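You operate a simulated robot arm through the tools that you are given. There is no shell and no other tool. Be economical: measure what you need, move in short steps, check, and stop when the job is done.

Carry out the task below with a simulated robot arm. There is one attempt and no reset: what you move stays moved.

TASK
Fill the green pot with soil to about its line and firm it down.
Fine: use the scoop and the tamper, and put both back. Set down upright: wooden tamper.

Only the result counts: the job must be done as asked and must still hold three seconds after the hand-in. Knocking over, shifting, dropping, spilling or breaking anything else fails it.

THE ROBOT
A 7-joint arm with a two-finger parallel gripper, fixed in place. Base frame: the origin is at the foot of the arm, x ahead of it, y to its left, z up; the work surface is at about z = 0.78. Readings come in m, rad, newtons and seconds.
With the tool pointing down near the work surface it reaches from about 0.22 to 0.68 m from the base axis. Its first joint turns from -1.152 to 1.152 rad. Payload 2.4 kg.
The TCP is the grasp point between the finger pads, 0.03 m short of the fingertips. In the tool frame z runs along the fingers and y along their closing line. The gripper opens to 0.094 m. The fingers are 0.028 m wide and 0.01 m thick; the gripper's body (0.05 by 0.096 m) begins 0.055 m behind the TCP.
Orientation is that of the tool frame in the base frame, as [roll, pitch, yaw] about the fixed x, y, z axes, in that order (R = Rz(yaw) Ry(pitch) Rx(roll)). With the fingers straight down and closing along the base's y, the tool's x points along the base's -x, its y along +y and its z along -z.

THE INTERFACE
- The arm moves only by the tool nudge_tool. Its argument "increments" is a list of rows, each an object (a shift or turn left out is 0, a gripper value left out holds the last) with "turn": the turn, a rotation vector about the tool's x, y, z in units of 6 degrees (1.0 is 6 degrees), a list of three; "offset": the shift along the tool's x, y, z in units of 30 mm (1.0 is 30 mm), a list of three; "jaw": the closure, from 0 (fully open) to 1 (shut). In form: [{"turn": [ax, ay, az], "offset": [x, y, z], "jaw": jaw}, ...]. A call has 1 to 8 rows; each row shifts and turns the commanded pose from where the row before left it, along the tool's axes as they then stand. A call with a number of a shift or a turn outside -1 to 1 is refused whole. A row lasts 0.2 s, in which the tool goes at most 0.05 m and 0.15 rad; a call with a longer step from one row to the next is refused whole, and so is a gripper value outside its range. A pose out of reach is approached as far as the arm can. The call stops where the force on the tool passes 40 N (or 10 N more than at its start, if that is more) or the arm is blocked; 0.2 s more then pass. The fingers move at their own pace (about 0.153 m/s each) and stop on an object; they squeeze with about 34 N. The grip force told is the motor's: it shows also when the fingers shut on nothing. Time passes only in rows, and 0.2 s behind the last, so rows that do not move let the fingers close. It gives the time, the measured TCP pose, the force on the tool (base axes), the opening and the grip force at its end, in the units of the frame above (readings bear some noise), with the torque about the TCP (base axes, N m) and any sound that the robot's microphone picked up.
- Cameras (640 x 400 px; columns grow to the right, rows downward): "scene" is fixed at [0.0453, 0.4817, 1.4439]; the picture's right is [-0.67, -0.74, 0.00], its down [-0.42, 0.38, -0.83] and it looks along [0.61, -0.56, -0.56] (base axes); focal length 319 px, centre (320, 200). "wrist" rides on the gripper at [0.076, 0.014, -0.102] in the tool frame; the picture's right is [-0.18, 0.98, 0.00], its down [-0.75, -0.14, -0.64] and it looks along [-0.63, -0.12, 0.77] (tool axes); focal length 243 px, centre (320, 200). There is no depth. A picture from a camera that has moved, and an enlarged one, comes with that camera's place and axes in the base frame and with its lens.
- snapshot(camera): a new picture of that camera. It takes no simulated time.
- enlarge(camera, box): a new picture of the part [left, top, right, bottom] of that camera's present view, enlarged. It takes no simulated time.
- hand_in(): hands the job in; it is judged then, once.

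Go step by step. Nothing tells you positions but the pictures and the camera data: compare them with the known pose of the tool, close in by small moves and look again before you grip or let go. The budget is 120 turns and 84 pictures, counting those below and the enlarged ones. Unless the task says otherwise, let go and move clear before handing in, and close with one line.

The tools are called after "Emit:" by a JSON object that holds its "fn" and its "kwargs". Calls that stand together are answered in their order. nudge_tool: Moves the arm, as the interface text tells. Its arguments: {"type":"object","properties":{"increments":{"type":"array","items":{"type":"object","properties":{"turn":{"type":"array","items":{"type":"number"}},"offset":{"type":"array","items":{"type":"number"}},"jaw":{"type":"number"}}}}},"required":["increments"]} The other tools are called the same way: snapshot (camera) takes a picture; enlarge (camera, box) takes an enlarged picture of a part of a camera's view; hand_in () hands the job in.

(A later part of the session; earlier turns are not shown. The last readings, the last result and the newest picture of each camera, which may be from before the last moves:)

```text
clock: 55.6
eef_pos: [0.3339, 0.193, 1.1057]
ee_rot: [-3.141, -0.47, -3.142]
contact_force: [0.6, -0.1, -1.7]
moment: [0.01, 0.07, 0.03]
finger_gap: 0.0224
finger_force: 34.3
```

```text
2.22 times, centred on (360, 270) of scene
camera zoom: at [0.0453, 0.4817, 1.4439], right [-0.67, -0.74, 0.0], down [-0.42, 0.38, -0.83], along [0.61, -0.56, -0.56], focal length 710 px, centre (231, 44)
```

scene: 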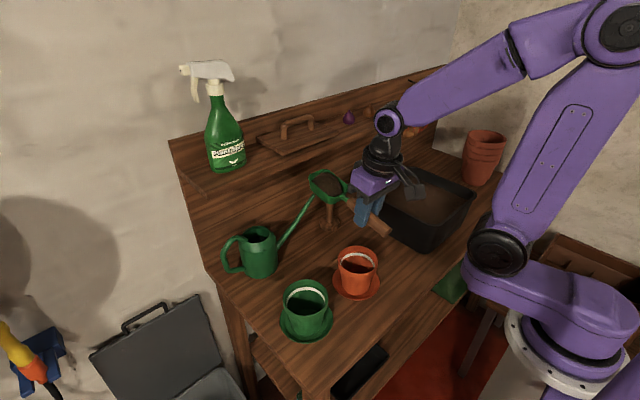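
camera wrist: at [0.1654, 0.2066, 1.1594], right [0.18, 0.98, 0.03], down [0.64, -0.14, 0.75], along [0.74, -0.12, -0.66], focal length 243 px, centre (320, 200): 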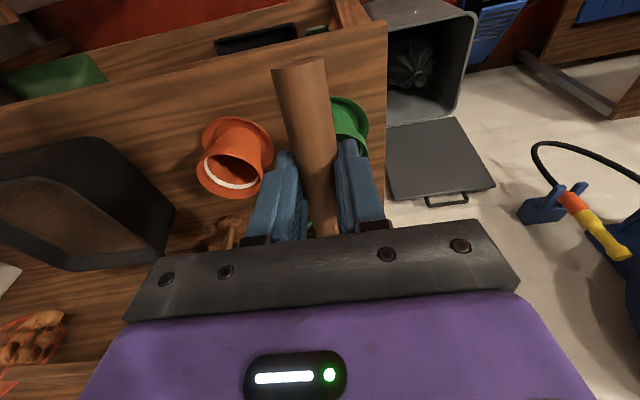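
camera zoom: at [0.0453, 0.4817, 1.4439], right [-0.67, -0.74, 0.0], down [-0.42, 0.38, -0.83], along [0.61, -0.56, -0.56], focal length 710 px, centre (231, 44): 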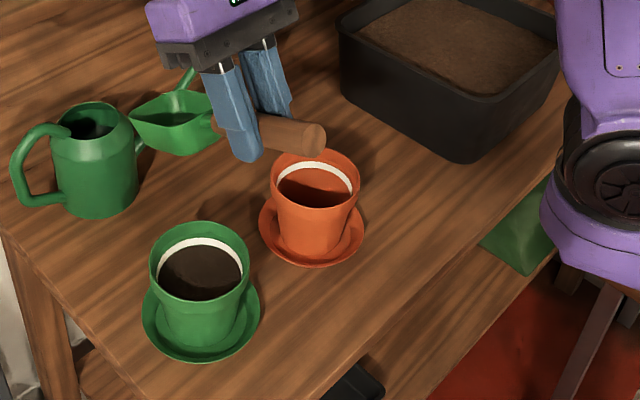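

The soil reaches the bottom edge of the white line and nothing has spilled. I'll put the scoop back where it lay, then tamp and check the level again.

Emit:
{"fn": "nudge_tool", "kwargs": {"increments": [{"offset": [0, -1, 0], "turn": [0, -1, 0]}, {"offset": [0, -1, 0], "turn": [0, -1, 0]}, {"offset": [0, -1, 0], "turn": [0, -1, 0]}, {"offset": [0, -1, 0], "turn": [0, -1, 0]}, {"offset": [0, -1, 0], "turn": [0, -1, 0]}, {"offset": [-0.45, -1, 0], "turn": [0, -0.48, 0]}, {"offset": [-0.45, -1, 0]}, {"offset": [-0.45, -1, 0]}]}}

Emit:
{"fn": "nudge_tool", "kwargs": {"increments": [{"offset": [0, -1, 0]}, {"offset": [0, -1, 0]}, {"offset": [0.1, 0, 0.995]}, {"offset": [0.1, 0, 0.995]}, {"offset": [0.1, 0, 0.995]}, {"offset": [0.1, 0, 0.995]}, {"offset": [0.1, 0, 0.995]}, {}]}}

Emit:
{"fn": "enlarge", "kwargs": {"camera": "scene", "box": [300, 150, 480, 300]}}

```text
clock: 57.4
eef_pos: [0.3738, -0.0472, 1.1092]
ee_rot: [-3.141, 0.102, -3.141]
contact_force: [0.6, 0.0, -0.9]
moment: [0.01, 0.06, 0.0]
finger_gap: 0.0224
finger_force: 33.7
```

```text
clock: 59.2
eef_pos: [0.3744, -0.1058, 0.9586]
ee_rot: [-3.141, 0.103, 3.141]
contact_force: [0.0, -0.5, -0.1]
moment: [-0.04, 0.04, 0.01]
finger_gap: 0.0225
finger_force: 33.9
```

```text
2.67 times, centred on (390, 225) of scene
camera zoom: at [0.0453, 0.4817, 1.4439], right [-0.67, -0.74, 0.0], down [-0.42, 0.38, -0.83], along [0.61, -0.56, -0.56], focal length 852 px, centre (133, 133)
```

zoom: 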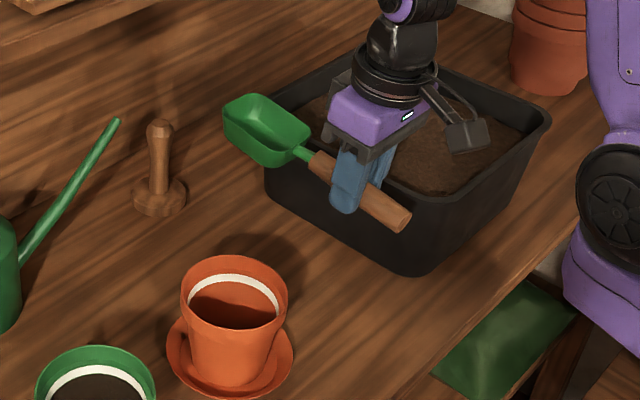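

All clear below. I'll lower to just above the table height and then feel for contact.

Emit:
{"fn": "nudge_tool", "kwargs": {"increments": [{"offset": [0.1, 0, 0.995]}, {"offset": [0.1, 0, 0.995]}, {"offset": [0.1, 0, 0.995]}, {"offset": [0.1, 0, 0.995]}, {"offset": [0.04, 0, 0.4]}, {"offset": [0.02, 0, 0.2]}, {}]}}

Emit:
{"fn": "nudge_tool", "kwargs": {"increments": [{"offset": [0.01, 0, 0.12]}, {}]}}

Emit:
{"fn": "enlarge", "kwargs": {"camera": "scene", "box": [320, 180, 480, 300]}}

```text
clock: 60.2
eef_pos: [0.3707, -0.1525, 0.8541]
ee_rot: [3.14, 0.113, 2.988]
contact_force: [-19.5, 5.4, 56.0]
moment: [-2.32, 1.62, 0.41]
finger_gap: 0.0252
finger_force: 33.9
stopped in row 4: the force on the tool passed its limit at 191 N (the readings are from after the stop); the commanded pose is now the measured one
```

```text
clock: 60.5
eef_pos: [0.3709, -0.1535, 0.8535]
ee_rot: [3.139, 0.112, 2.99]
contact_force: [-9.8, 0.8, 25.8]
moment: [-0.91, 0.9, 0.94]
finger_gap: 0.025
finger_force: 33.8
stopped in row 1: the force on the tool passed its limit at 82 N (the readings are from after the stop); the commanded pose is now the measured one
```

```text
3.33 times, centred on (400, 240) of scene
camera zoom: at [0.0448, 0.4819, 1.4438], right [-0.67, -0.74, 0.0], down [-0.42, 0.38, -0.83], along [0.61, -0.56, -0.56], focal length 1064 px, centre (53, 67)
```

zoom: 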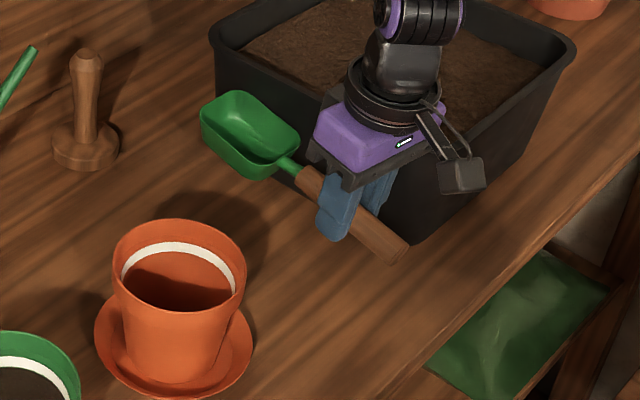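

Something blocked the descent: the tool was pushed to y=-0.153 and yawed, at z=0.854. The tray looks unmoved, so I'll back straight up and look carefully.

Emit:
{"fn": "nudge_tool", "kwargs": {"increments": [{"offset": [-0.05, 0, -0.5]}, {"offset": [-0.1, 0, -0.9]}, {}]}}

Emit:
{"fn": "snapshot", "kwargs": {"camera": "scene"}}

Emit:
{"fn": "snapshot", "kwargs": {"camera": "wrist"}}

```text
clock: 61.3
eef_pos: [0.3717, -0.1519, 0.8948]
ee_rot: [-3.141, 0.114, 2.992]
contact_force: [2.2, 8.0, -1.1]
moment: [-0.1, -0.02, 1.32]
finger_gap: 0.0254
finger_force: 33.8
```

```text
44 pictures are left
```

scene: 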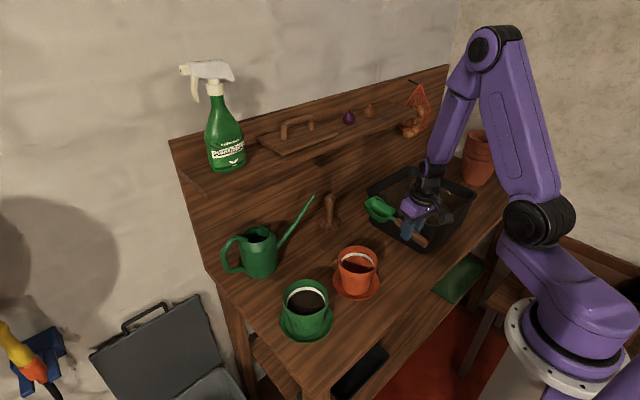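

```text
43 pictures are left
camera wrist: at [0.2869, -0.1261, 0.9884], right [0.33, 0.94, 0.02], down [0.65, -0.24, 0.72], along [0.69, -0.22, -0.69], focal length 243 px, centre (320, 200)
```

wrist: 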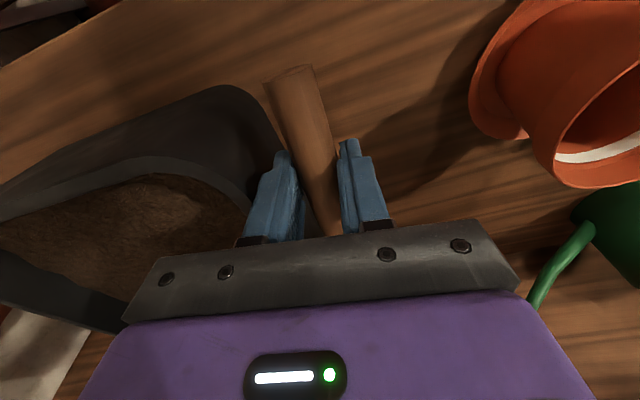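

The blade is lightly pressing sideways on the tray's rim. I'll rise clear of it before I correct the yaw and y.

Emit:
{"fn": "nudge_tool", "kwargs": {"increments": [{"offset": [-0.1, 0, -0.9]}, {"offset": [-0.1, 0, -0.9]}, {}]}}

Emit:
{"fn": "enlarge", "kwargs": {"camera": "scene", "box": [300, 150, 500, 300]}}

```text
clock: 62.1
eef_pos: [0.3724, -0.1541, 0.9502]
ee_rot: [3.14, 0.114, 2.986]
contact_force: [0.5, 0.4, -0.2]
moment: [0.01, 0.04, 0.01]
finger_gap: 0.0224
finger_force: 33.8
```

```text
2.67 times, centred on (400, 225) of scene
camera zoom: at [0.0453, 0.4817, 1.4439], right [-0.67, -0.74, 0.0], down [-0.42, 0.38, -0.83], along [0.61, -0.56, -0.56], focal length 852 px, centre (107, 133)
```

zoom: 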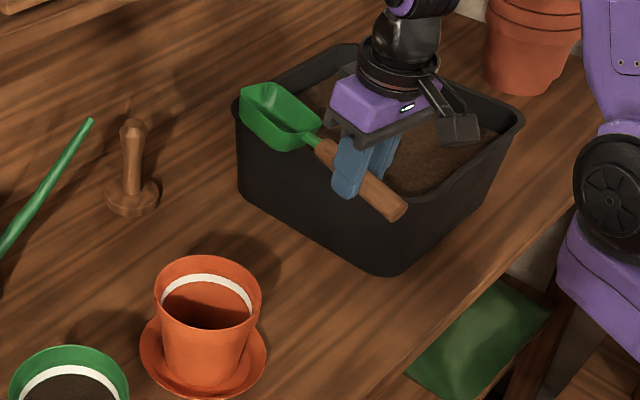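

The tray has not moved. I'll straighten the yaw, go back to y≈-0.105, and then descend in small checked steps.

Emit:
{"fn": "nudge_tool", "kwargs": {"increments": [{"turn": [0, 0, -0.75]}, {"turn": [0, 0, -0.74]}, {"offset": [0, 0.8, 0]}, {"offset": [0, 0.8, 0]}, {}]}}

Emit:
{"fn": "snapshot", "kwargs": {"camera": "scene"}}

Emit:
{"fn": "snapshot", "kwargs": {"camera": "wrist"}}

```text
clock: 63.3
eef_pos: [0.3724, -0.1055, 0.95]
ee_rot: [-3.125, 0.111, -3.137]
contact_force: [-0.4, 1.1, -1.3]
moment: [-0.04, 0.03, 0.0]
finger_gap: 0.0226
finger_force: 33.6
```

```text
41 pictures are left
```

scene: 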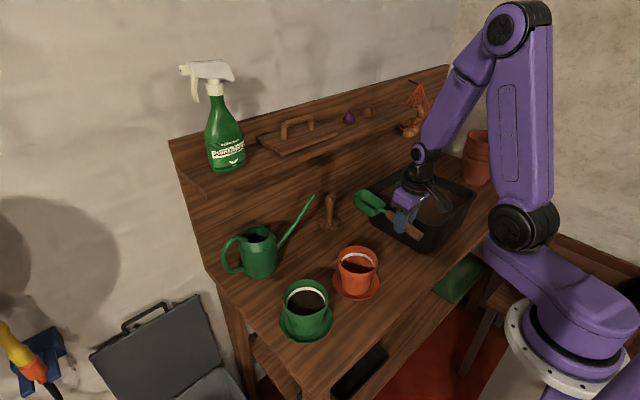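

```text
40 pictures are left
camera wrist: at [0.2837, -0.0896, 1.042], right [0.18, 0.98, 0.0], down [0.68, -0.13, 0.72], along [0.71, -0.13, -0.69], focal length 243 px, centre (320, 200)
```

wrist: 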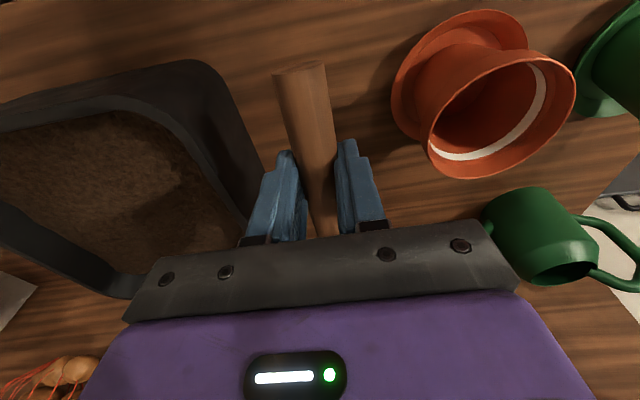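

Emit:
{"fn": "nudge_tool", "kwargs": {"increments": [{"offset": [0.05, 0, 0.5]}, {"offset": [0.05, 0, 0.5]}, {"offset": [0.05, 0, 0.5]}, {}]}}

Emit:
{"fn": "nudge_tool", "kwargs": {"increments": [{"offset": [0.05, 0, 0.4]}, {"offset": [0.05, 0, 0.4]}, {}]}}

```text
clock: 64.3
eef_pos: [0.372, -0.1043, 0.9048]
ee_rot: [-3.126, 0.112, -3.138]
contact_force: [-0.1, 0.8, -0.4]
moment: [0.0, 0.05, 0.02]
finger_gap: 0.0225
finger_force: 34.4
```

```text
clock: 65.1
eef_pos: [0.3727, -0.1063, 0.8789]
ee_rot: [-3.126, 0.112, -3.138]
contact_force: [0.0, -0.3, -0.2]
moment: [-0.03, 0.0, 0.01]
finger_gap: 0.0229
finger_force: 33.9
```

Emit:
{"fn": "enlarge", "kwargs": {"camera": "scene", "box": [320, 170, 480, 290]}}

Emit:
{"fn": "snapshot", "kwargs": {"camera": "wrist"}}

```text
3.33 times, centred on (400, 230) of scene
camera zoom: at [0.0453, 0.4817, 1.4439], right [-0.67, -0.74, 0.0], down [-0.42, 0.38, -0.83], along [0.61, -0.56, -0.56], focal length 1064 px, centre (53, 100)
```

zoom: 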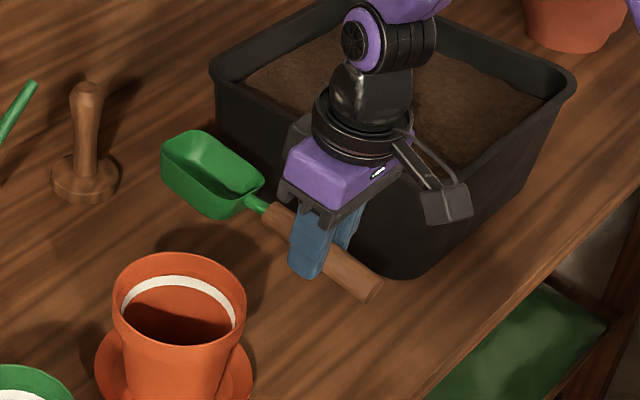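

```text
38 pictures are left
camera wrist: at [0.2839, -0.0913, 0.9719], right [0.18, 0.98, 0.0], down [0.68, -0.13, 0.72], along [0.71, -0.13, -0.69], focal length 243 px, centre (320, 200)
```

wrist: 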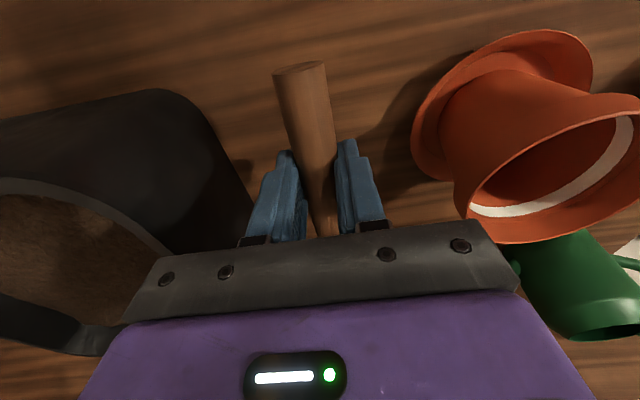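

It looks clear all round. I'll continue in 10 mm steps, checking each time.

Emit:
{"fn": "nudge_tool", "kwargs": {"increments": [{"offset": [0.035, 0, 0.33]}, {}]}}

Emit:
{"fn": "nudge_tool", "kwargs": {"increments": [{"offset": [0.035, 0, 0.33]}, {}]}}

Emit:
{"fn": "nudge_tool", "kwargs": {"increments": [{"offset": [0.035, 0, 0.33]}, {}]}}

```text
clock: 65.7
eef_pos: [0.3715, -0.1079, 0.869]
ee_rot: [-3.125, 0.109, -3.138]
contact_force: [0.6, -0.3, -1.2]
moment: [-0.03, 0.1, 0.01]
finger_gap: 0.0225
finger_force: 34.3
```

```text
clock: 66.3
eef_pos: [0.3714, -0.1075, 0.8594]
ee_rot: [-3.124, 0.112, -3.139]
contact_force: [0.1, -0.4, -1.4]
moment: [-0.01, 0.05, -0.01]
finger_gap: 0.0226
finger_force: 34.2
```

```text
clock: 66.9
eef_pos: [0.3714, -0.106, 0.8496]
ee_rot: [-3.127, 0.113, -3.139]
contact_force: [-0.7, -1.7, -1.2]
moment: [0.01, 0.07, -0.02]
finger_gap: 0.0226
finger_force: 34.1
```

Emit:
{"fn": "nudge_tool", "kwargs": {"increments": [{"offset": [0.035, 0, 0.33]}, {}]}}

Emit:
{"fn": "nudge_tool", "kwargs": {"increments": [{"offset": [0.035, 0, 0.33]}, {}]}}

Emit:
{"fn": "nudge_tool", "kwargs": {"increments": [{"offset": [0.02, 0, 0.2]}, {}]}}

Emit:
{"fn": "enlarge", "kwargs": {"camera": "scene", "box": [320, 180, 480, 300]}}

```text
clock: 67.5
eef_pos: [0.3732, -0.1064, 0.8399]
ee_rot: [-3.126, 0.114, -3.139]
contact_force: [0.3, 0.6, -0.8]
moment: [-0.02, 0.08, -0.02]
finger_gap: 0.0224
finger_force: 33.8
```

```text
clock: 68.1
eef_pos: [0.3722, -0.1084, 0.8297]
ee_rot: [-3.124, 0.11, -3.138]
contact_force: [0.1, 1.0, -1.7]
moment: [0.01, 0.03, -0.02]
finger_gap: 0.0226
finger_force: 33.4
```

```text
clock: 68.7
eef_pos: [0.3719, -0.109, 0.8232]
ee_rot: [-3.126, 0.113, -3.138]
contact_force: [0.1, 0.4, -2.2]
moment: [-0.02, 0.05, -0.02]
finger_gap: 0.0226
finger_force: 33.3
```

```text
3.33 times, centred on (400, 240) of scene
camera zoom: at [0.0453, 0.4817, 1.4439], right [-0.67, -0.74, 0.0], down [-0.42, 0.38, -0.83], along [0.61, -0.56, -0.56], focal length 1064 px, centre (53, 67)
```

zoom: 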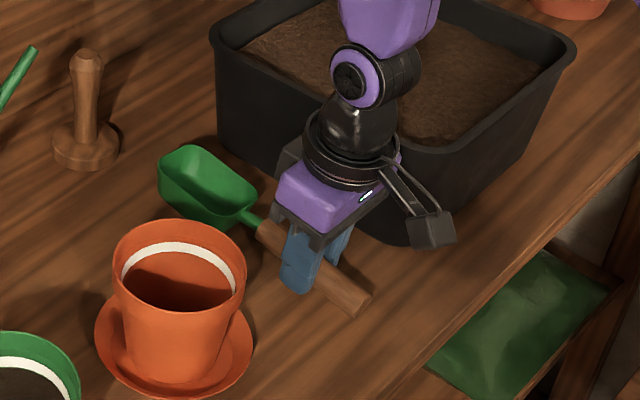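

Emit:
{"fn": "nudge_tool", "kwargs": {"increments": [{"offset": [0.01, 0, 0.13]}, {}]}}

Emit:
{"fn": "nudge_tool", "kwargs": {"increments": [{"offset": [0.01, 0, 0.13]}, {}]}}

```text
clock: 69.3
eef_pos: [0.3722, -0.1069, 0.8208]
ee_rot: [-3.125, 0.112, -3.138]
contact_force: [0.2, 0.0, -2.0]
moment: [-0.01, 0.03, 0.02]
finger_gap: 0.0228
finger_force: 34.1
```

```text
clock: 69.9
eef_pos: [0.372, -0.1076, 0.8169]
ee_rot: [-3.126, 0.112, -3.138]
contact_force: [0.9, -0.6, -0.7]
moment: [0.03, 0.06, 0.01]
finger_gap: 0.0225
finger_force: 34.1
```

The weight is coming off. I'll go 2.5 mm more and open gently.

Emit:
{"fn": "nudge_tool", "kwargs": {"increments": [{"offset": [0.01, 0, 0.08]}, {}, {"jaw": 0.5}, {"jaw": 0.38}, {}]}}

Emit:
{"fn": "nudge_tool", "kwargs": {"increments": [{"offset": [-0.05, 0, -0.5]}, {"offset": [-0.1, 0, -0.95]}, {"offset": [-0.1, 0, -0.95]}, {"offset": [-0.1, 0, -0.95]}, {"offset": [-0.1, 0, -0.95]}, {"offset": [-0.1, 0, -0.95]}]}}

Emit:
{"fn": "snapshot", "kwargs": {"camera": "scene"}}

Emit:
{"fn": "snapshot", "kwargs": {"camera": "wrist"}}

```text
clock: 71.1
eef_pos: [0.3728, -0.108, 0.8139]
ee_rot: [-3.126, 0.112, -3.138]
contact_force: [0.1, 0.2, 0.3]
moment: [0.0, 0.0, -0.01]
finger_gap: 0.0583
finger_force: 0.1
```

```text
clock: 72.5
eef_pos: [0.3697, -0.1055, 0.9724]
ee_rot: [-3.127, 0.112, -3.139]
contact_force: [-0.7, 0.8, -0.1]
moment: [-0.03, -0.01, 0.02]
finger_gap: 0.0583
finger_force: 0.0
```

```text
36 pictures are left
```

scene: 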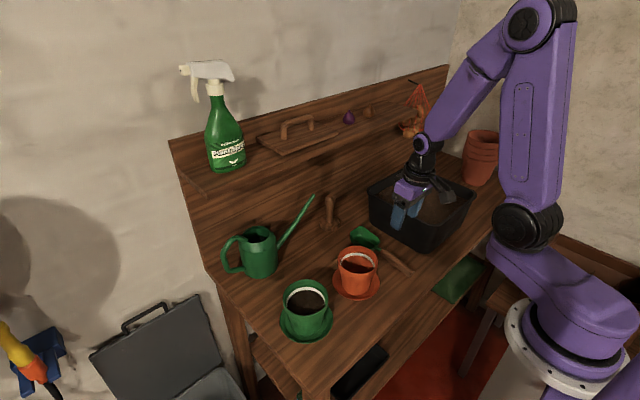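

```text
35 pictures are left
camera wrist: at [0.283, -0.0896, 1.0654], right [0.18, 0.98, 0.0], down [0.68, -0.13, 0.72], along [0.71, -0.13, -0.69], focal length 243 px, centre (320, 200)
```

wrist: 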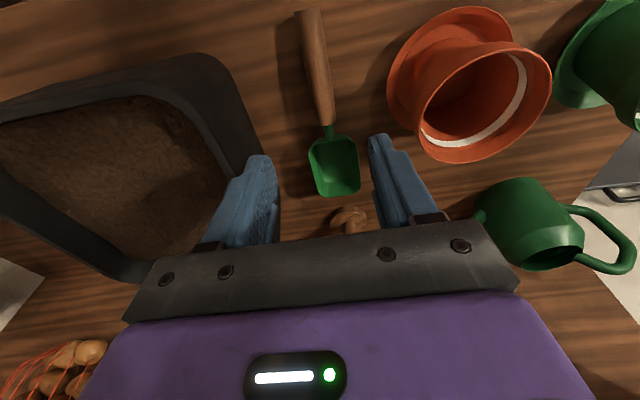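

The scoop lies back in its place. Before I go for the tamper at about (0.63, -0.10) I'll check the shelf and the watering can's spout near it.

Emit:
{"fn": "enlarge", "kwargs": {"camera": "scene", "box": [200, 60, 460, 250]}}

```text
2.11 times, centred on (330, 155) of scene
camera zoom: at [0.0453, 0.4817, 1.4439], right [-0.67, -0.74, 0.0], down [-0.42, 0.38, -0.83], along [0.61, -0.56, -0.56], focal length 672 px, centre (299, 295)
```

zoom: 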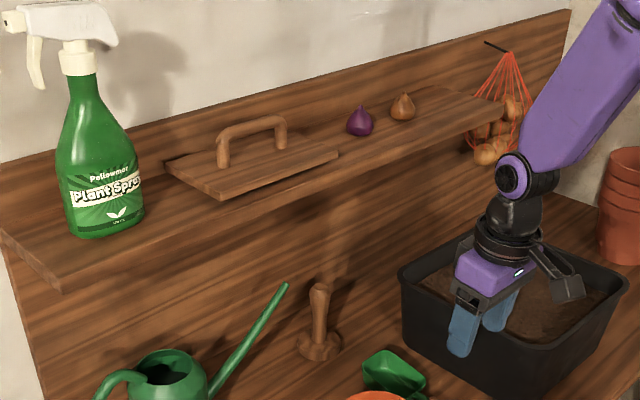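

The shelf's front edge is at about x=0.615, z≈1.08, above the tamper, so I'll approach with the hand tilted 30° back, which keeps the wrist clear. The spout tip is near (0.64, -0.035, 0.92), so I'll keep the jaw narrow.

Emit:
{"fn": "nudge_tool", "kwargs": {"increments": [{"turn": [0.15, -1, 0], "offset": [-1, 0, 0]}, {"turn": [0, -1, 0], "offset": [-0.8, 0, 0.1]}, {"turn": [0, -1, 0], "offset": [-0.85, 0, 0.3]}, {"turn": [0, -0.93, 0], "offset": [-0.9, 0, 0.4]}, {"offset": [-0.866, 0, 0.5]}, {}]}}

Emit:
{"fn": "snapshot", "kwargs": {"camera": "wrist"}}

Emit:
{"fn": "snapshot", "kwargs": {"camera": "scene"}}

```text
clock: 73.9
eef_pos: [0.5124, -0.1052, 0.9778]
ee_rot: [-3.104, 0.523, -3.124]
contact_force: [-0.2, 0.3, 0.8]
moment: [0.02, 0.0, -0.03]
finger_gap: 0.0583
finger_force: 0.1
```

```text
33 pictures are left
camera wrist: at [0.3938, -0.0901, 1.0271], right [0.16, 0.99, 0.06], down [0.33, -0.11, 0.94], along [0.93, -0.13, -0.34], focal length 243 px, centre (320, 200)
```

wrist: 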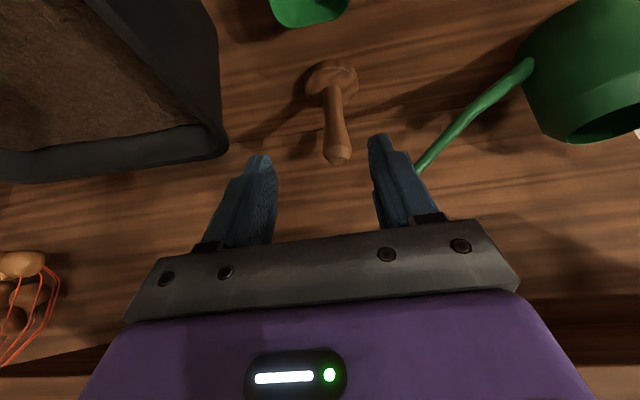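

```text
32 pictures are left
```

scene: 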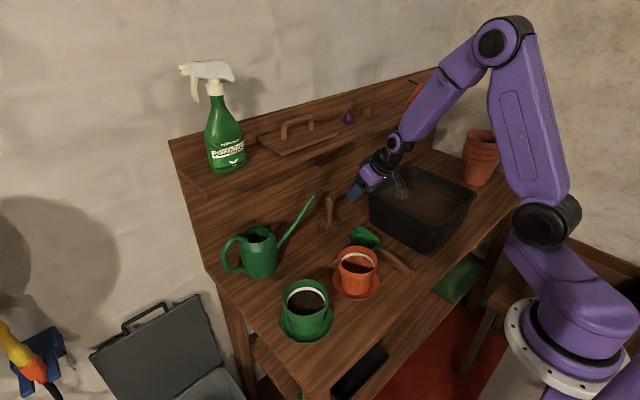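

The tamper stands at (0.627, -0.098), about 0.115 tall. I'll fix the small roll error and move to a point just short of its handle.

Emit:
{"fn": "nudge_tool", "kwargs": {"increments": [{"turn": [-0.36, 0, 0]}, {"offset": [-0.44, 0.07, 0.9]}, {"offset": [-0.44, 0.07, 0.9]}, {"offset": [-0.44, 0.07, 0.9]}, {}]}}

Emit:
{"fn": "snapshot", "kwargs": {"camera": "wrist"}}

Emit:
{"fn": "enlarge", "kwargs": {"camera": "scene", "box": [280, 120, 440, 240]}}

```text
clock: 75.1
eef_pos: [0.5868, -0.098, 0.9267]
ee_rot: [3.139, 0.524, -3.122]
contact_force: [-0.2, -0.6, 0.2]
moment: [0.01, 0.0, 0.0]
finger_gap: 0.0585
finger_force: 0.0
```

```text
31 pictures are left
camera wrist: at [0.4687, -0.0862, 0.9769], right [0.14, 0.99, 0.09], down [0.33, -0.14, 0.93], along [0.93, -0.1, -0.35], focal length 243 px, centre (320, 200)
```

wrist: 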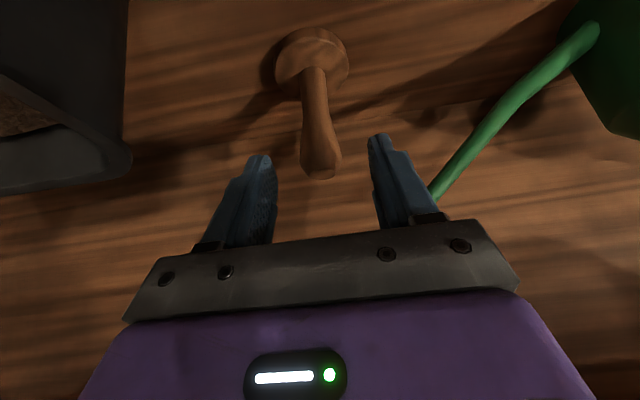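

```text
3.33 times, centred on (360, 180) of scene
camera zoom: at [0.0453, 0.4817, 1.4439], right [-0.67, -0.74, 0.0], down [-0.42, 0.38, -0.83], along [0.61, -0.56, -0.56], focal length 1064 px, centre (187, 267)
```

zoom: 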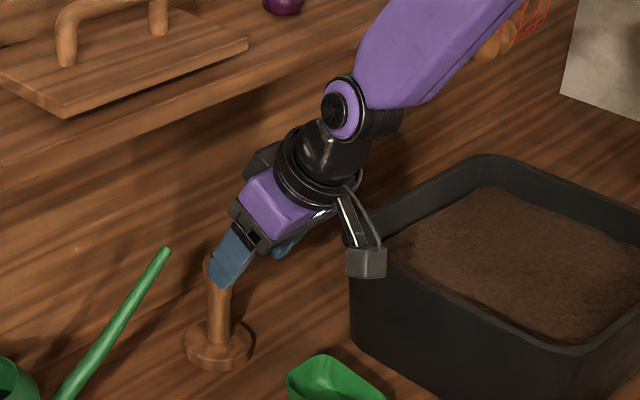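

The handle is between the fingers, slightly to the -y side. I'll advance along the fingers onto the handle.

Emit:
{"fn": "nudge_tool", "kwargs": {"increments": [{"offset": [0, -0.05, 0.7]}, {"offset": [0, -0.05, 0.7]}, {"offset": [0, 0, 0.7]}, {}]}}

Emit:
{"fn": "enlarge", "kwargs": {"camera": "scene", "box": [280, 120, 440, 240]}}

Emit:
{"fn": "snapshot", "kwargs": {"camera": "wrist"}}

```text
clock: 76.1
eef_pos: [0.6175, -0.0998, 0.8712]
ee_rot: [3.141, 0.525, -3.123]
contact_force: [0.9, 0.0, 0.3]
moment: [0.04, 0.0, -0.01]
finger_gap: 0.058
finger_force: 0.1
```

```text
3.33 times, centred on (360, 180) of scene
camera zoom: at [0.0453, 0.4817, 1.4439], right [-0.67, -0.74, 0.0], down [-0.42, 0.38, -0.83], along [0.61, -0.56, -0.56], focal length 1064 px, centre (187, 267)
```

zoom: 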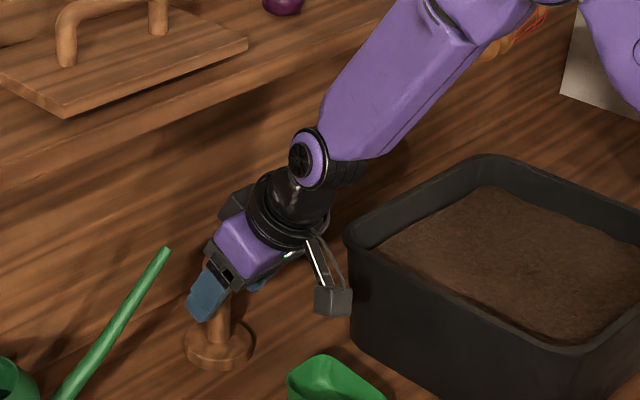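

```text
28 pictures are left
camera wrist: at [0.4989, -0.0878, 0.9225], right [0.14, 0.99, 0.09], down [0.33, -0.14, 0.93], along [0.93, -0.1, -0.35], focal length 243 px, centre (320, 200)
```

wrist: 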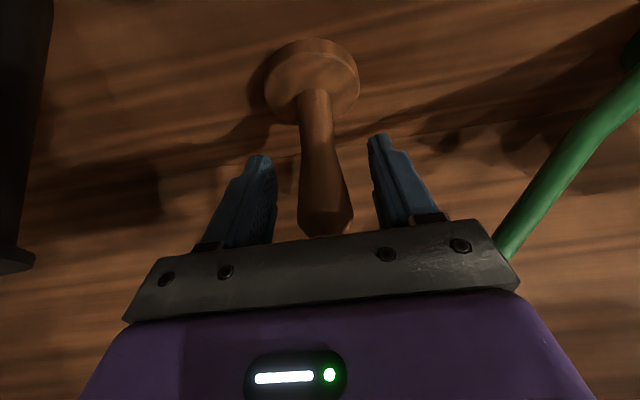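

The handle is centred. I'll go 14 mm more and close.

Emit:
{"fn": "nudge_tool", "kwargs": {"increments": [{"offset": [-0.09, 0, 0.47]}, {}, {"jaw": 0.6}, {"jaw": 0.8}, {"jaw": 1}, {"jaw": 1}]}}

Emit:
{"fn": "nudge_tool", "kwargs": {"increments": [{"offset": [-0.25, 0, -0.43]}, {"offset": [-0.25, 0, -0.43]}, {}]}}

Emit:
{"fn": "enlarge", "kwargs": {"camera": "scene", "box": [280, 120, 440, 240]}}

```text
clock: 77.5
eef_pos: [0.6263, -0.0989, 0.8599]
ee_rot: [3.141, 0.524, -3.122]
contact_force: [1.7, -1.0, 0.8]
moment: [-0.02, -0.03, 0.01]
finger_gap: 0.0335
finger_force: 33.9
```

```text
clock: 78.3
eef_pos: [0.6256, -0.0989, 0.8908]
ee_rot: [3.14, 0.523, -3.124]
contact_force: [0.6, 0.1, 0.1]
moment: [-0.01, -0.01, 0.02]
finger_gap: 0.0338
finger_force: 33.7
```

```text
3.33 times, centred on (360, 180) of scene
camera zoom: at [0.0453, 0.4817, 1.4439], right [-0.67, -0.74, 0.0], down [-0.42, 0.38, -0.83], along [0.61, -0.56, -0.56], focal length 1064 px, centre (187, 267)
```

zoom: 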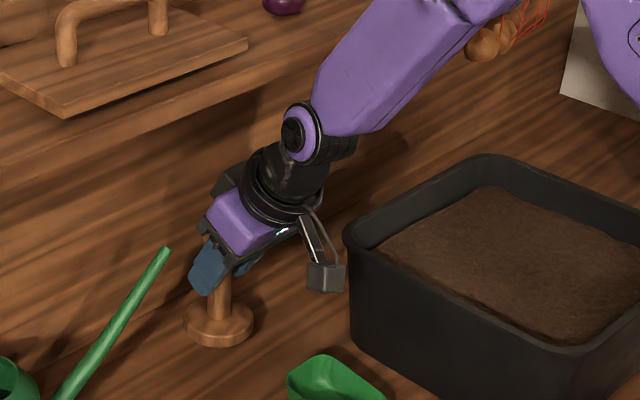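

The tamper is held at 33.5 mm and lifted; its put-back pose is TCP (0.626, -0.099, 0.860). I'll pull back from under the shelf and rise.

Emit:
{"fn": "nudge_tool", "kwargs": {"increments": [{"offset": [0.5, 0, -0.866]}, {"offset": [0.5, 0, -0.866]}, {"offset": [0.5, 0, -0.866]}, {"offset": [0.5, 0, -0.866]}, {"offset": [0.5, 0, -0.866]}, {"offset": [0.5, 0, -0.866]}, {"offset": [-0.5, 0, -0.866]}, {}]}}

Emit:
{"fn": "snapshot", "kwargs": {"camera": "scene"}}

```text
clock: 80.1
eef_pos: [0.4712, -0.1009, 1.0109]
ee_rot: [3.139, 0.52, -3.126]
contact_force: [0.7, 0.3, -1.2]
moment: [-0.02, 0.01, -0.01]
finger_gap: 0.0338
finger_force: 34.3
```

```text
26 pictures are left
```

scene: 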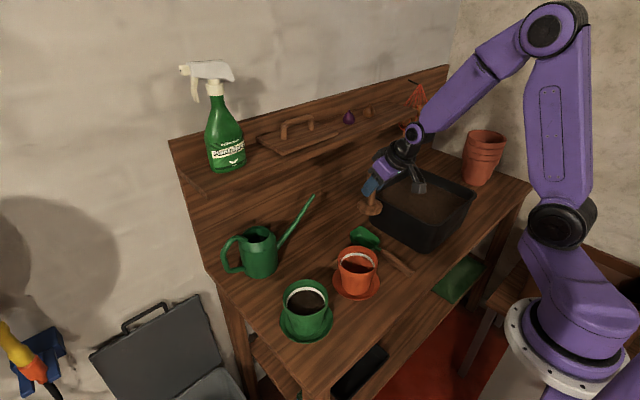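

Emit:
{"fn": "nudge_tool", "kwargs": {"increments": [{"offset": [0.26, 1, -0.15]}, {"offset": [0.26, 1, -0.15]}, {"offset": [0.26, 1, -0.15]}, {"offset": [0.26, 1, -0.15]}, {"offset": [0.26, 1, -0.15]}, {"offset": [0.26, 1, -0.15]}, {"offset": [0.26, 1, -0.15]}, {"offset": [0.26, 1, -0.15]}]}}

Emit:
{"fn": "nudge_tool", "kwargs": {"increments": [{"offset": [0, 0.9, 0]}, {"offset": [0, 0.85, 0]}, {}]}}

Emit:
{"fn": "enlarge", "kwargs": {"camera": "scene", "box": [240, 200, 400, 350]}}

Emit:
{"fn": "snapshot", "kwargs": {"camera": "wrist"}}

```text
clock: 81.9
eef_pos: [0.3973, 0.1289, 1.0133]
ee_rot: [3.14, 0.524, -3.127]
contact_force: [-0.1, 0.5, -1.6]
moment: [0.0, 0.01, -0.01]
finger_gap: 0.0342
finger_force: 33.9
out of reach, approached as far as the arm can: row 4
```

```text
clock: 82.7
eef_pos: [0.3959, 0.1828, 1.0132]
ee_rot: [3.14, 0.524, -3.124]
contact_force: [-0.2, -0.2, -0.2]
moment: [0.02, 0.0, 0.03]
finger_gap: 0.034
finger_force: 34.2
```

```text
2.67 times, centred on (320, 275) of scene
camera zoom: at [0.0453, 0.4817, 1.4439], right [-0.67, -0.74, 0.0], down [-0.42, 0.38, -0.83], along [0.61, -0.56, -0.56], focal length 852 px, centre (320, 0)
```

zoom: 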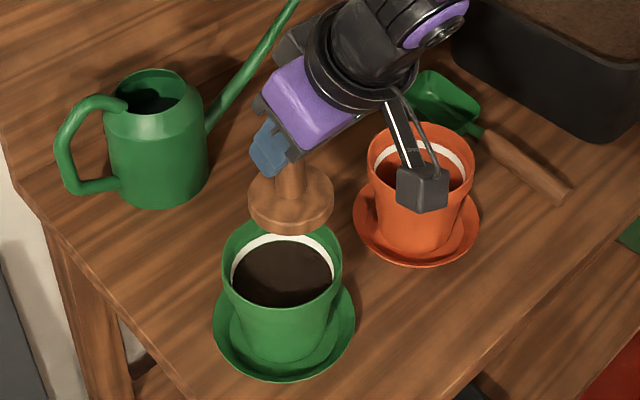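

```text
24 pictures are left
camera wrist: at [0.278, 0.1945, 1.0634], right [0.14, 0.99, 0.09], down [0.33, -0.14, 0.93], along [0.93, -0.1, -0.35], focal length 243 px, centre (320, 200)
```

wrist: 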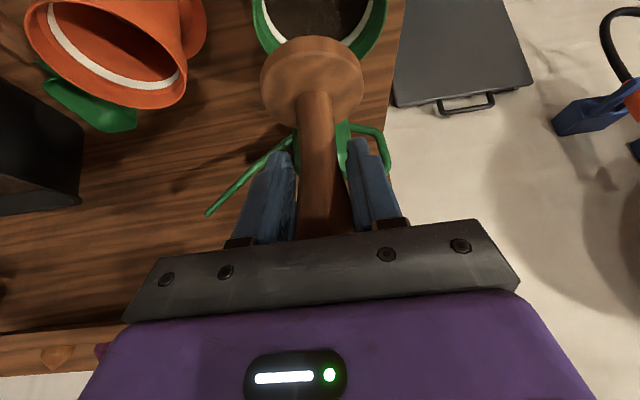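

The tamper is nearly over the pot; I need about +6 mm in both x and y to centre it. I'll correct that, lower to just above the rim and check.

Emit:
{"fn": "nudge_tool", "kwargs": {"increments": [{"offset": [-0.19, 0.2, 0.11]}, {"offset": [0.4, 0, 0.69]}, {"offset": [0.3, 0, 0.52]}, {}]}}

Emit:
{"fn": "enlarge", "kwargs": {"camera": "scene", "box": [260, 240, 360, 340]}}

Emit:
{"fn": "snapshot", "kwargs": {"camera": "wrist"}}

```text
clock: 83.7
eef_pos: [0.4017, 0.1886, 0.9707]
ee_rot: [3.14, 0.523, -3.123]
contact_force: [-0.1, 0.4, -0.8]
moment: [0.0, 0.05, -0.02]
finger_gap: 0.034
finger_force: 33.7
```

```text
4.00 times, centred on (310, 290) of scene
camera zoom: at [0.0453, 0.4817, 1.4439], right [-0.67, -0.74, 0.0], down [-0.42, 0.38, -0.83], along [0.61, -0.56, -0.56], focal length 1277 px, centre (360, -160)
```

zoom: 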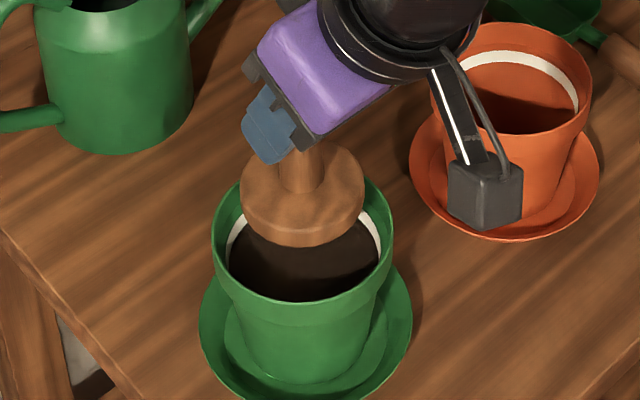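

```text
22 pictures are left
camera wrist: at [0.2847, 0.2004, 1.0206], right [0.14, 0.99, 0.09], down [0.34, -0.14, 0.93], along [0.93, -0.1, -0.35], focal length 243 px, centre (320, 200)
```

wrist: 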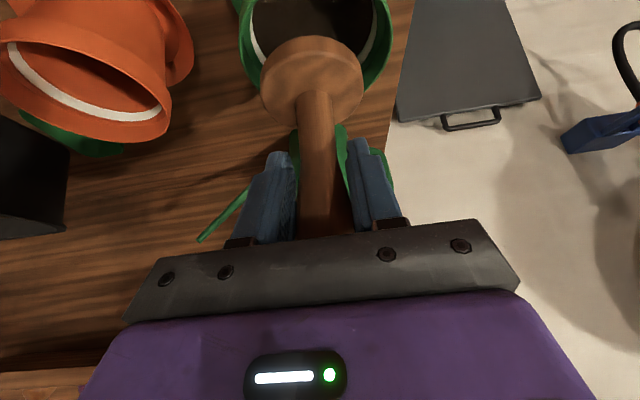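

The tamper is centred to within a couple of millimetres. I'll go down into the pot in small steps and watch the side forces.

Emit:
{"fn": "nudge_tool", "kwargs": {"increments": [{"offset": [0, 0.07, 0]}, {"offset": [0.2, 0, 0.346]}, {"offset": [0.2, 0, 0.346]}, {}]}}

Emit:
{"fn": "nudge_tool", "kwargs": {"increments": [{"offset": [0.1, 0, 0.173]}, {"offset": [0.1, 0, 0.173]}, {}]}}

Emit:
{"fn": "enlarge", "kwargs": {"camera": "scene", "box": [260, 240, 360, 340]}}

```text
clock: 84.7
eef_pos: [0.4037, 0.1903, 0.9456]
ee_rot: [3.14, 0.522, -3.123]
contact_force: [0.0, 0.4, 0.0]
moment: [-0.04, 0.02, -0.02]
finger_gap: 0.0339
finger_force: 33.6
```

```text
clock: 85.5
eef_pos: [0.4043, 0.1904, 0.9343]
ee_rot: [3.14, 0.522, -3.125]
contact_force: [-1.0, 1.0, -0.7]
moment: [0.04, 0.09, 0.03]
finger_gap: 0.0337
finger_force: 34.3
```

```text
4.00 times, centred on (310, 290) of scene
camera zoom: at [0.0453, 0.4817, 1.4439], right [-0.67, -0.74, 0.0], down [-0.42, 0.38, -0.83], along [0.61, -0.56, -0.56], focal length 1277 px, centre (360, -160)
```

zoom: 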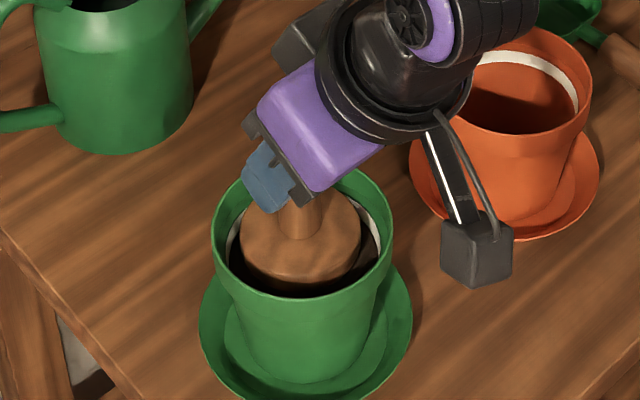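

The base is inside the pot without touching. I'll press on in 3 mm steps.

Emit:
{"fn": "nudge_tool", "kwargs": {"increments": [{"offset": [0.05, 0, 0.087]}, {"offset": [0.05, 0, 0.087]}, {"offset": [0.05, 0, 0.087]}, {}]}}

Emit:
{"fn": "nudge_tool", "kwargs": {"increments": [{"offset": [0.05, 0, 0.087]}, {"offset": [0.05, 0, 0.087]}, {}]}}

```text
clock: 86.5
eef_pos: [0.4044, 0.1914, 0.9254]
ee_rot: [3.14, 0.528, -3.124]
contact_force: [-3.8, 0.1, 22.7]
moment: [0.02, 0.23, 0.0]
finger_gap: 0.0338
finger_force: 34.2
```

```text
clock: 87.3
eef_pos: [0.4038, 0.1917, 0.9201]
ee_rot: [-3.141, 0.53, -3.124]
contact_force: [1.2, 1.4, 25.6]
moment: [-0.01, -0.46, 0.01]
finger_gap: 0.0344
finger_force: 33.4
```

The soil is taking 25 N. I'll press a little more, hold, and look.

Emit:
{"fn": "nudge_tool", "kwargs": {"increments": [{"offset": [0.03, 0, 0.055]}, {}, {}, {}]}}

Emit:
{"fn": "enlarge", "kwargs": {"camera": "scene", "box": [260, 240, 360, 340]}}

```text
clock: 88.3
eef_pos: [0.4025, 0.1903, 0.9183]
ee_rot: [-3.137, 0.526, -3.122]
contact_force: [1.0, 1.0, 26.8]
moment: [0.01, -0.26, 0.0]
finger_gap: 0.0339
finger_force: 33.7
```

```text
4.00 times, centred on (310, 290) of scene
camera zoom: at [0.045, 0.4816, 1.444], right [-0.67, -0.74, 0.0], down [-0.42, 0.38, -0.83], along [0.61, -0.56, -0.56], focal length 1277 px, centre (360, -160)
```

zoom: 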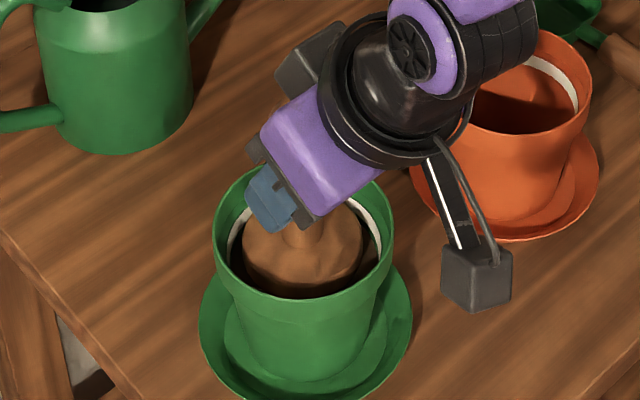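

It holds steady at 27 N. I'll lift the tamper out straight up and look at the soil.

Emit:
{"fn": "nudge_tool", "kwargs": {"increments": [{"offset": [-0.2, 0, -0.346]}, {"offset": [-0.5, 0, -0.866]}, {"offset": [-0.5, 0, -0.866]}, {"offset": [-0.5, 0, -0.866]}, {}]}}

Emit:
{"fn": "enlarge", "kwargs": {"camera": "scene", "box": [250, 200, 370, 350]}}

```text
clock: 89.5
eef_pos: [0.4029, 0.1913, 1.0181]
ee_rot: [3.14, 0.524, -3.121]
contact_force: [0.3, -0.3, -0.4]
moment: [0.0, 0.03, -0.03]
finger_gap: 0.0342
finger_force: 34.1
```

```text
2.67 times, centred on (310, 275) of scene
camera zoom: at [0.0453, 0.4817, 1.4439], right [-0.67, -0.74, 0.0], down [-0.42, 0.38, -0.83], along [0.61, -0.56, -0.56], focal length 852 px, centre (347, 0)
```

zoom: 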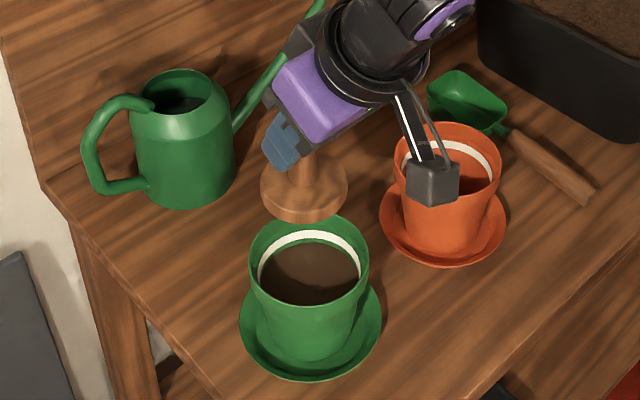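

Emit:
{"fn": "enlarge", "kwargs": {"camera": "scene", "box": [275, 268, 335, 328]}}

```text
6.67 times, centred on (305, 298) of scene
camera zoom: at [0.0453, 0.4817, 1.4439], right [-0.67, -0.74, 0.0], down [-0.42, 0.38, -0.83], along [0.61, -0.56, -0.56], focal length 2129 px, centre (420, -453)
```

zoom: 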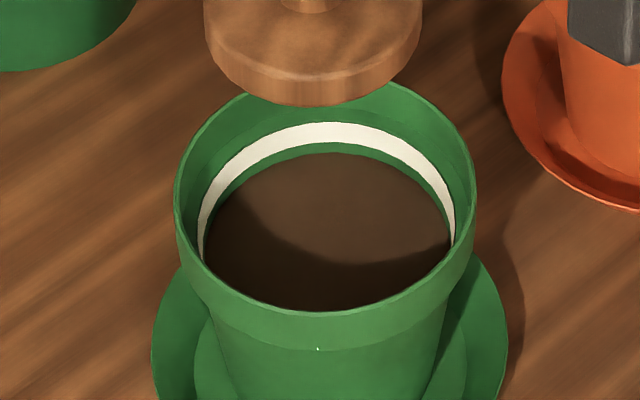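

The soil surface now looks firmed, level and just under the white line, and the surroundings are clean, so I'll accept that. Next the tamper goes back along the same path.

Emit:
{"fn": "nudge_tool", "kwargs": {"increments": [{"offset": [-0.25, -1, 0.14]}, {"offset": [-0.25, -1, 0.14]}, {"offset": [-0.25, -1, 0.14]}, {"offset": [-0.25, -1, 0.14]}, {"offset": [-0.25, -1, 0.14]}, {"offset": [-0.25, -1, 0.14]}, {"offset": [-0.25, -1, 0.14]}, {"offset": [-0.25, -1, 0.14]}]}}

Emit:
{"fn": "nudge_tool", "kwargs": {"increments": [{"offset": [-0.25, -0.9, 0.14]}, {"offset": [-0.25, -0.78, 0.14]}, {}]}}

Emit:
{"fn": "snapshot", "kwargs": {"camera": "wrist"}}

```text
clock: 91.3
eef_pos: [0.4771, -0.0481, 1.0204]
ee_rot: [3.14, 0.524, -3.123]
contact_force: [-0.5, 0.1, -1.3]
moment: [-0.01, 0.0, -0.03]
finger_gap: 0.0338
finger_force: 33.8
```

```text
clock: 92.1
eef_pos: [0.4949, -0.0981, 1.0202]
ee_rot: [3.139, 0.524, -3.124]
contact_force: [-0.3, -0.3, -0.9]
moment: [-0.03, 0.04, 0.01]
finger_gap: 0.0335
finger_force: 34.0
```

```text
17 pictures are left
camera wrist: at [0.3766, -0.0865, 1.0707], right [0.14, 0.99, 0.09], down [0.33, -0.14, 0.93], along [0.93, -0.1, -0.35], focal length 243 px, centre (320, 200)
```

wrist: 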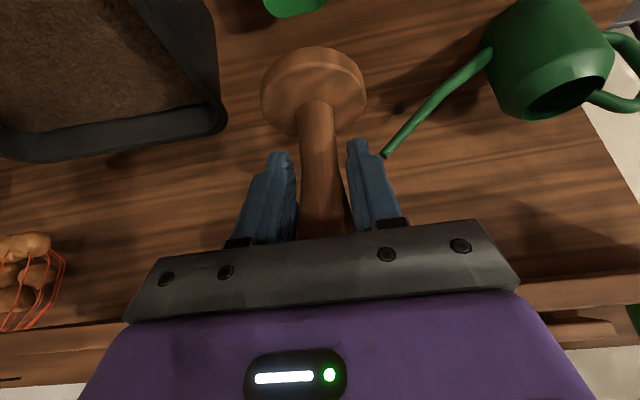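

The tamper hangs straight in the grip and the spout is clear. I'll lower a little, then slide forward and down under the shelf's front edge to the original spot.

Emit:
{"fn": "nudge_tool", "kwargs": {"increments": [{"offset": [0.5, 0, 0.866]}, {"offset": [0.42, 0, 0.72]}, {"offset": [-0.5, 0, 0.866]}, {"offset": [-0.5, 0, 0.866]}, {"offset": [-0.5, 0, 0.866]}, {"offset": [-0.5, 0, 0.866]}, {"offset": [-0.5, 0, 0.866]}, {}]}}

Emit:
{"fn": "enlarge", "kwargs": {"camera": "scene", "box": [280, 120, 440, 240]}}

```text
clock: 93.9
eef_pos: [0.6255, -0.0955, 0.8883]
ee_rot: [3.139, 0.525, -3.124]
contact_force: [-0.4, -0.5, -1.1]
moment: [0.02, 0.04, -0.01]
finger_gap: 0.0339
finger_force: 34.1
```

```text
3.33 times, centred on (360, 180) of scene
camera zoom: at [0.0454, 0.4817, 1.4439], right [-0.67, -0.74, 0.0], down [-0.42, 0.38, -0.83], along [0.61, -0.56, -0.56], focal length 1064 px, centre (187, 267)
```

zoom: 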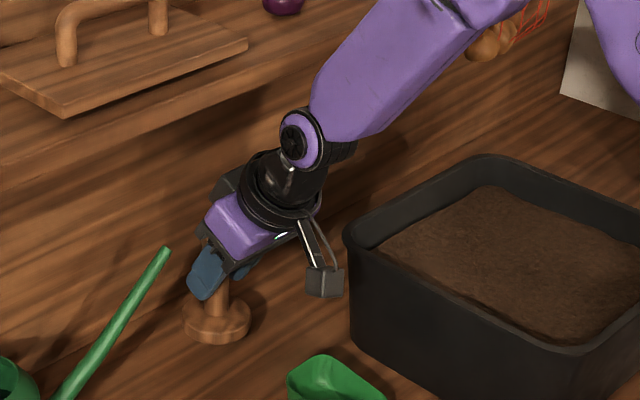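

Right above the original spot. I'll lower in small steps until the weight comes off.

Emit:
{"fn": "nudge_tool", "kwargs": {"increments": [{"offset": [0.16, -0.1, 0.29]}, {"offset": [0.16, 0, 0.29]}, {"offset": [0.08, 0, 0.14]}, {}]}}

Emit:
{"fn": "nudge_tool", "kwargs": {"increments": [{"offset": [0.05, 0, 0.087]}, {}]}}

```text
clock: 94.9
eef_pos: [0.6263, -0.098, 0.8648]
ee_rot: [3.139, 0.524, -3.124]
contact_force: [-0.4, -0.1, -0.9]
moment: [0.01, 0.0, -0.02]
finger_gap: 0.0337
finger_force: 33.5
```

```text
clock: 95.5
eef_pos: [0.6246, -0.0986, 0.8629]
ee_rot: [3.14, 0.524, -3.125]
contact_force: [-0.5, 0.2, -0.6]
moment: [-0.02, 0.01, -0.01]
finger_gap: 0.0341
finger_force: 33.8
```

Emit:
{"fn": "nudge_tool", "kwargs": {"increments": [{"offset": [0.05, 0, 0.087]}, {}]}}

Emit:
{"fn": "nudge_tool", "kwargs": {"increments": [{"offset": [0.04, 0, 0.07]}, {}]}}

Emit:
{"fn": "nudge_tool", "kwargs": {"increments": [{"offset": [0.04, 0, 0.07]}, {}]}}

```text
clock: 96.1
eef_pos: [0.6249, -0.0983, 0.8592]
ee_rot: [3.141, 0.523, -3.124]
contact_force: [-0.1, -0.2, -0.8]
moment: [-0.01, 0.01, 0.03]
finger_gap: 0.0337
finger_force: 34.0
```

```text
clock: 96.7
eef_pos: [0.6248, -0.0987, 0.8558]
ee_rot: [3.14, 0.523, -3.125]
contact_force: [-0.4, -0.1, -0.1]
moment: [0.0, 0.0, 0.0]
finger_gap: 0.0338
finger_force: 33.8
```

```text
clock: 97.3
eef_pos: [0.6243, -0.0977, 0.8547]
ee_rot: [3.14, 0.525, -3.126]
contact_force: [0.6, 0.2, -0.4]
moment: [0.02, 0.06, -0.01]
finger_gap: 0.0337
finger_force: 33.7
```

Emit:
{"fn": "nudge_tool", "kwargs": {"increments": [{"offset": [0.03, 0, 0.06]}, {}]}}

Emit:
{"fn": "nudge_tool", "kwargs": {"increments": [{"offset": [0.03, 0, 0.06]}, {}]}}

Emit:
{"fn": "enlarge", "kwargs": {"camera": "scene", "box": [300, 170, 380, 240]}}

```text
clock: 97.9
eef_pos: [0.6249, -0.0979, 0.8532]
ee_rot: [3.14, 0.524, -3.125]
contact_force: [-3.4, 0.8, 8.3]
moment: [-0.17, 0.24, -0.02]
finger_gap: 0.0339
finger_force: 34.1
```

```text
clock: 98.5
eef_pos: [0.6266, -0.0978, 0.8528]
ee_rot: [-3.141, 0.532, -3.124]
contact_force: [-7.3, 3.2, 25.2]
moment: [-0.03, -0.02, 0.04]
finger_gap: 0.0337
finger_force: 34.3
```

```text
5.71 times, centred on (340, 205) of scene
camera zoom: at [0.0446, 0.4818, 1.4439], right [-0.67, -0.74, 0.0], down [-0.42, 0.38, -0.83], along [0.61, -0.56, -0.56], focal length 1825 px, centre (206, 171)
```

zoom: 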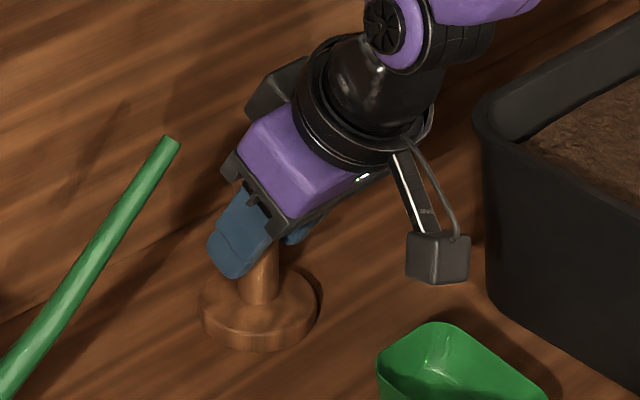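

It is standing on the table. I'll ease the pressure, open slowly and back out along the fingers.

Emit:
{"fn": "nudge_tool", "kwargs": {"increments": [{"offset": [-0.02, 0, -0.04]}, {}, {"jaw": 0.55}, {"jaw": 0.38}, {}]}}

Emit:
{"fn": "nudge_tool", "kwargs": {"increments": [{"offset": [0, 0, -0.5]}, {"offset": [0, 0, -0.8]}, {"offset": [0, 0, -0.9]}, {"offset": [0.1, 0, -0.9]}, {"offset": [0.3, 0, -0.9]}, {"offset": [0.5, 0, -0.8]}, {"offset": [0.5, 0, -0.8]}, {}]}}

Emit:
{"fn": "snapshot", "kwargs": {"camera": "scene"}}

Emit:
{"fn": "snapshot", "kwargs": {"camera": "wrist"}}

```text
clock: 99.7
eef_pos: [0.6255, -0.0972, 0.8524]
ee_rot: [3.14, 0.521, -3.123]
contact_force: [0.9, -0.9, -0.6]
moment: [0.0, -0.02, -0.03]
finger_gap: 0.0584
finger_force: 0.1
```

```text
clock: 101.5
eef_pos: [0.5035, -0.1008, 0.9759]
ee_rot: [3.14, 0.524, -3.123]
contact_force: [-0.6, -0.3, -0.3]
moment: [-0.01, 0.01, 0.01]
finger_gap: 0.0582
finger_force: 0.0
```

```text
14 pictures are left
```

scene: 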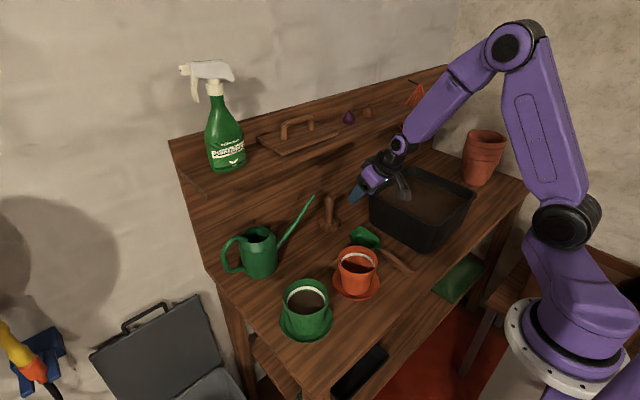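

```text
13 pictures are left
camera wrist: at [0.3855, -0.0893, 1.0266], right [0.14, 0.99, 0.09], down [0.33, -0.14, 0.93], along [0.93, -0.1, -0.35], focal length 243 px, centre (320, 200)
```

wrist: 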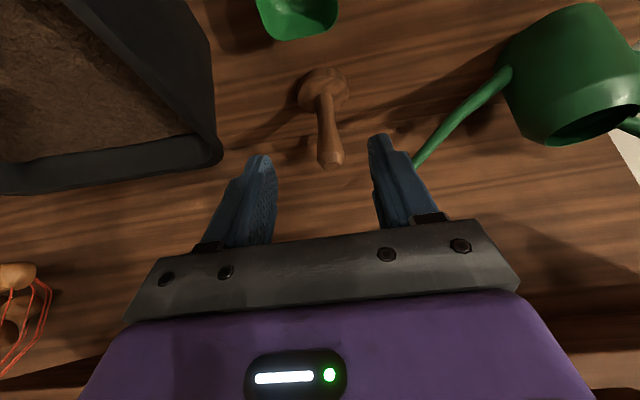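

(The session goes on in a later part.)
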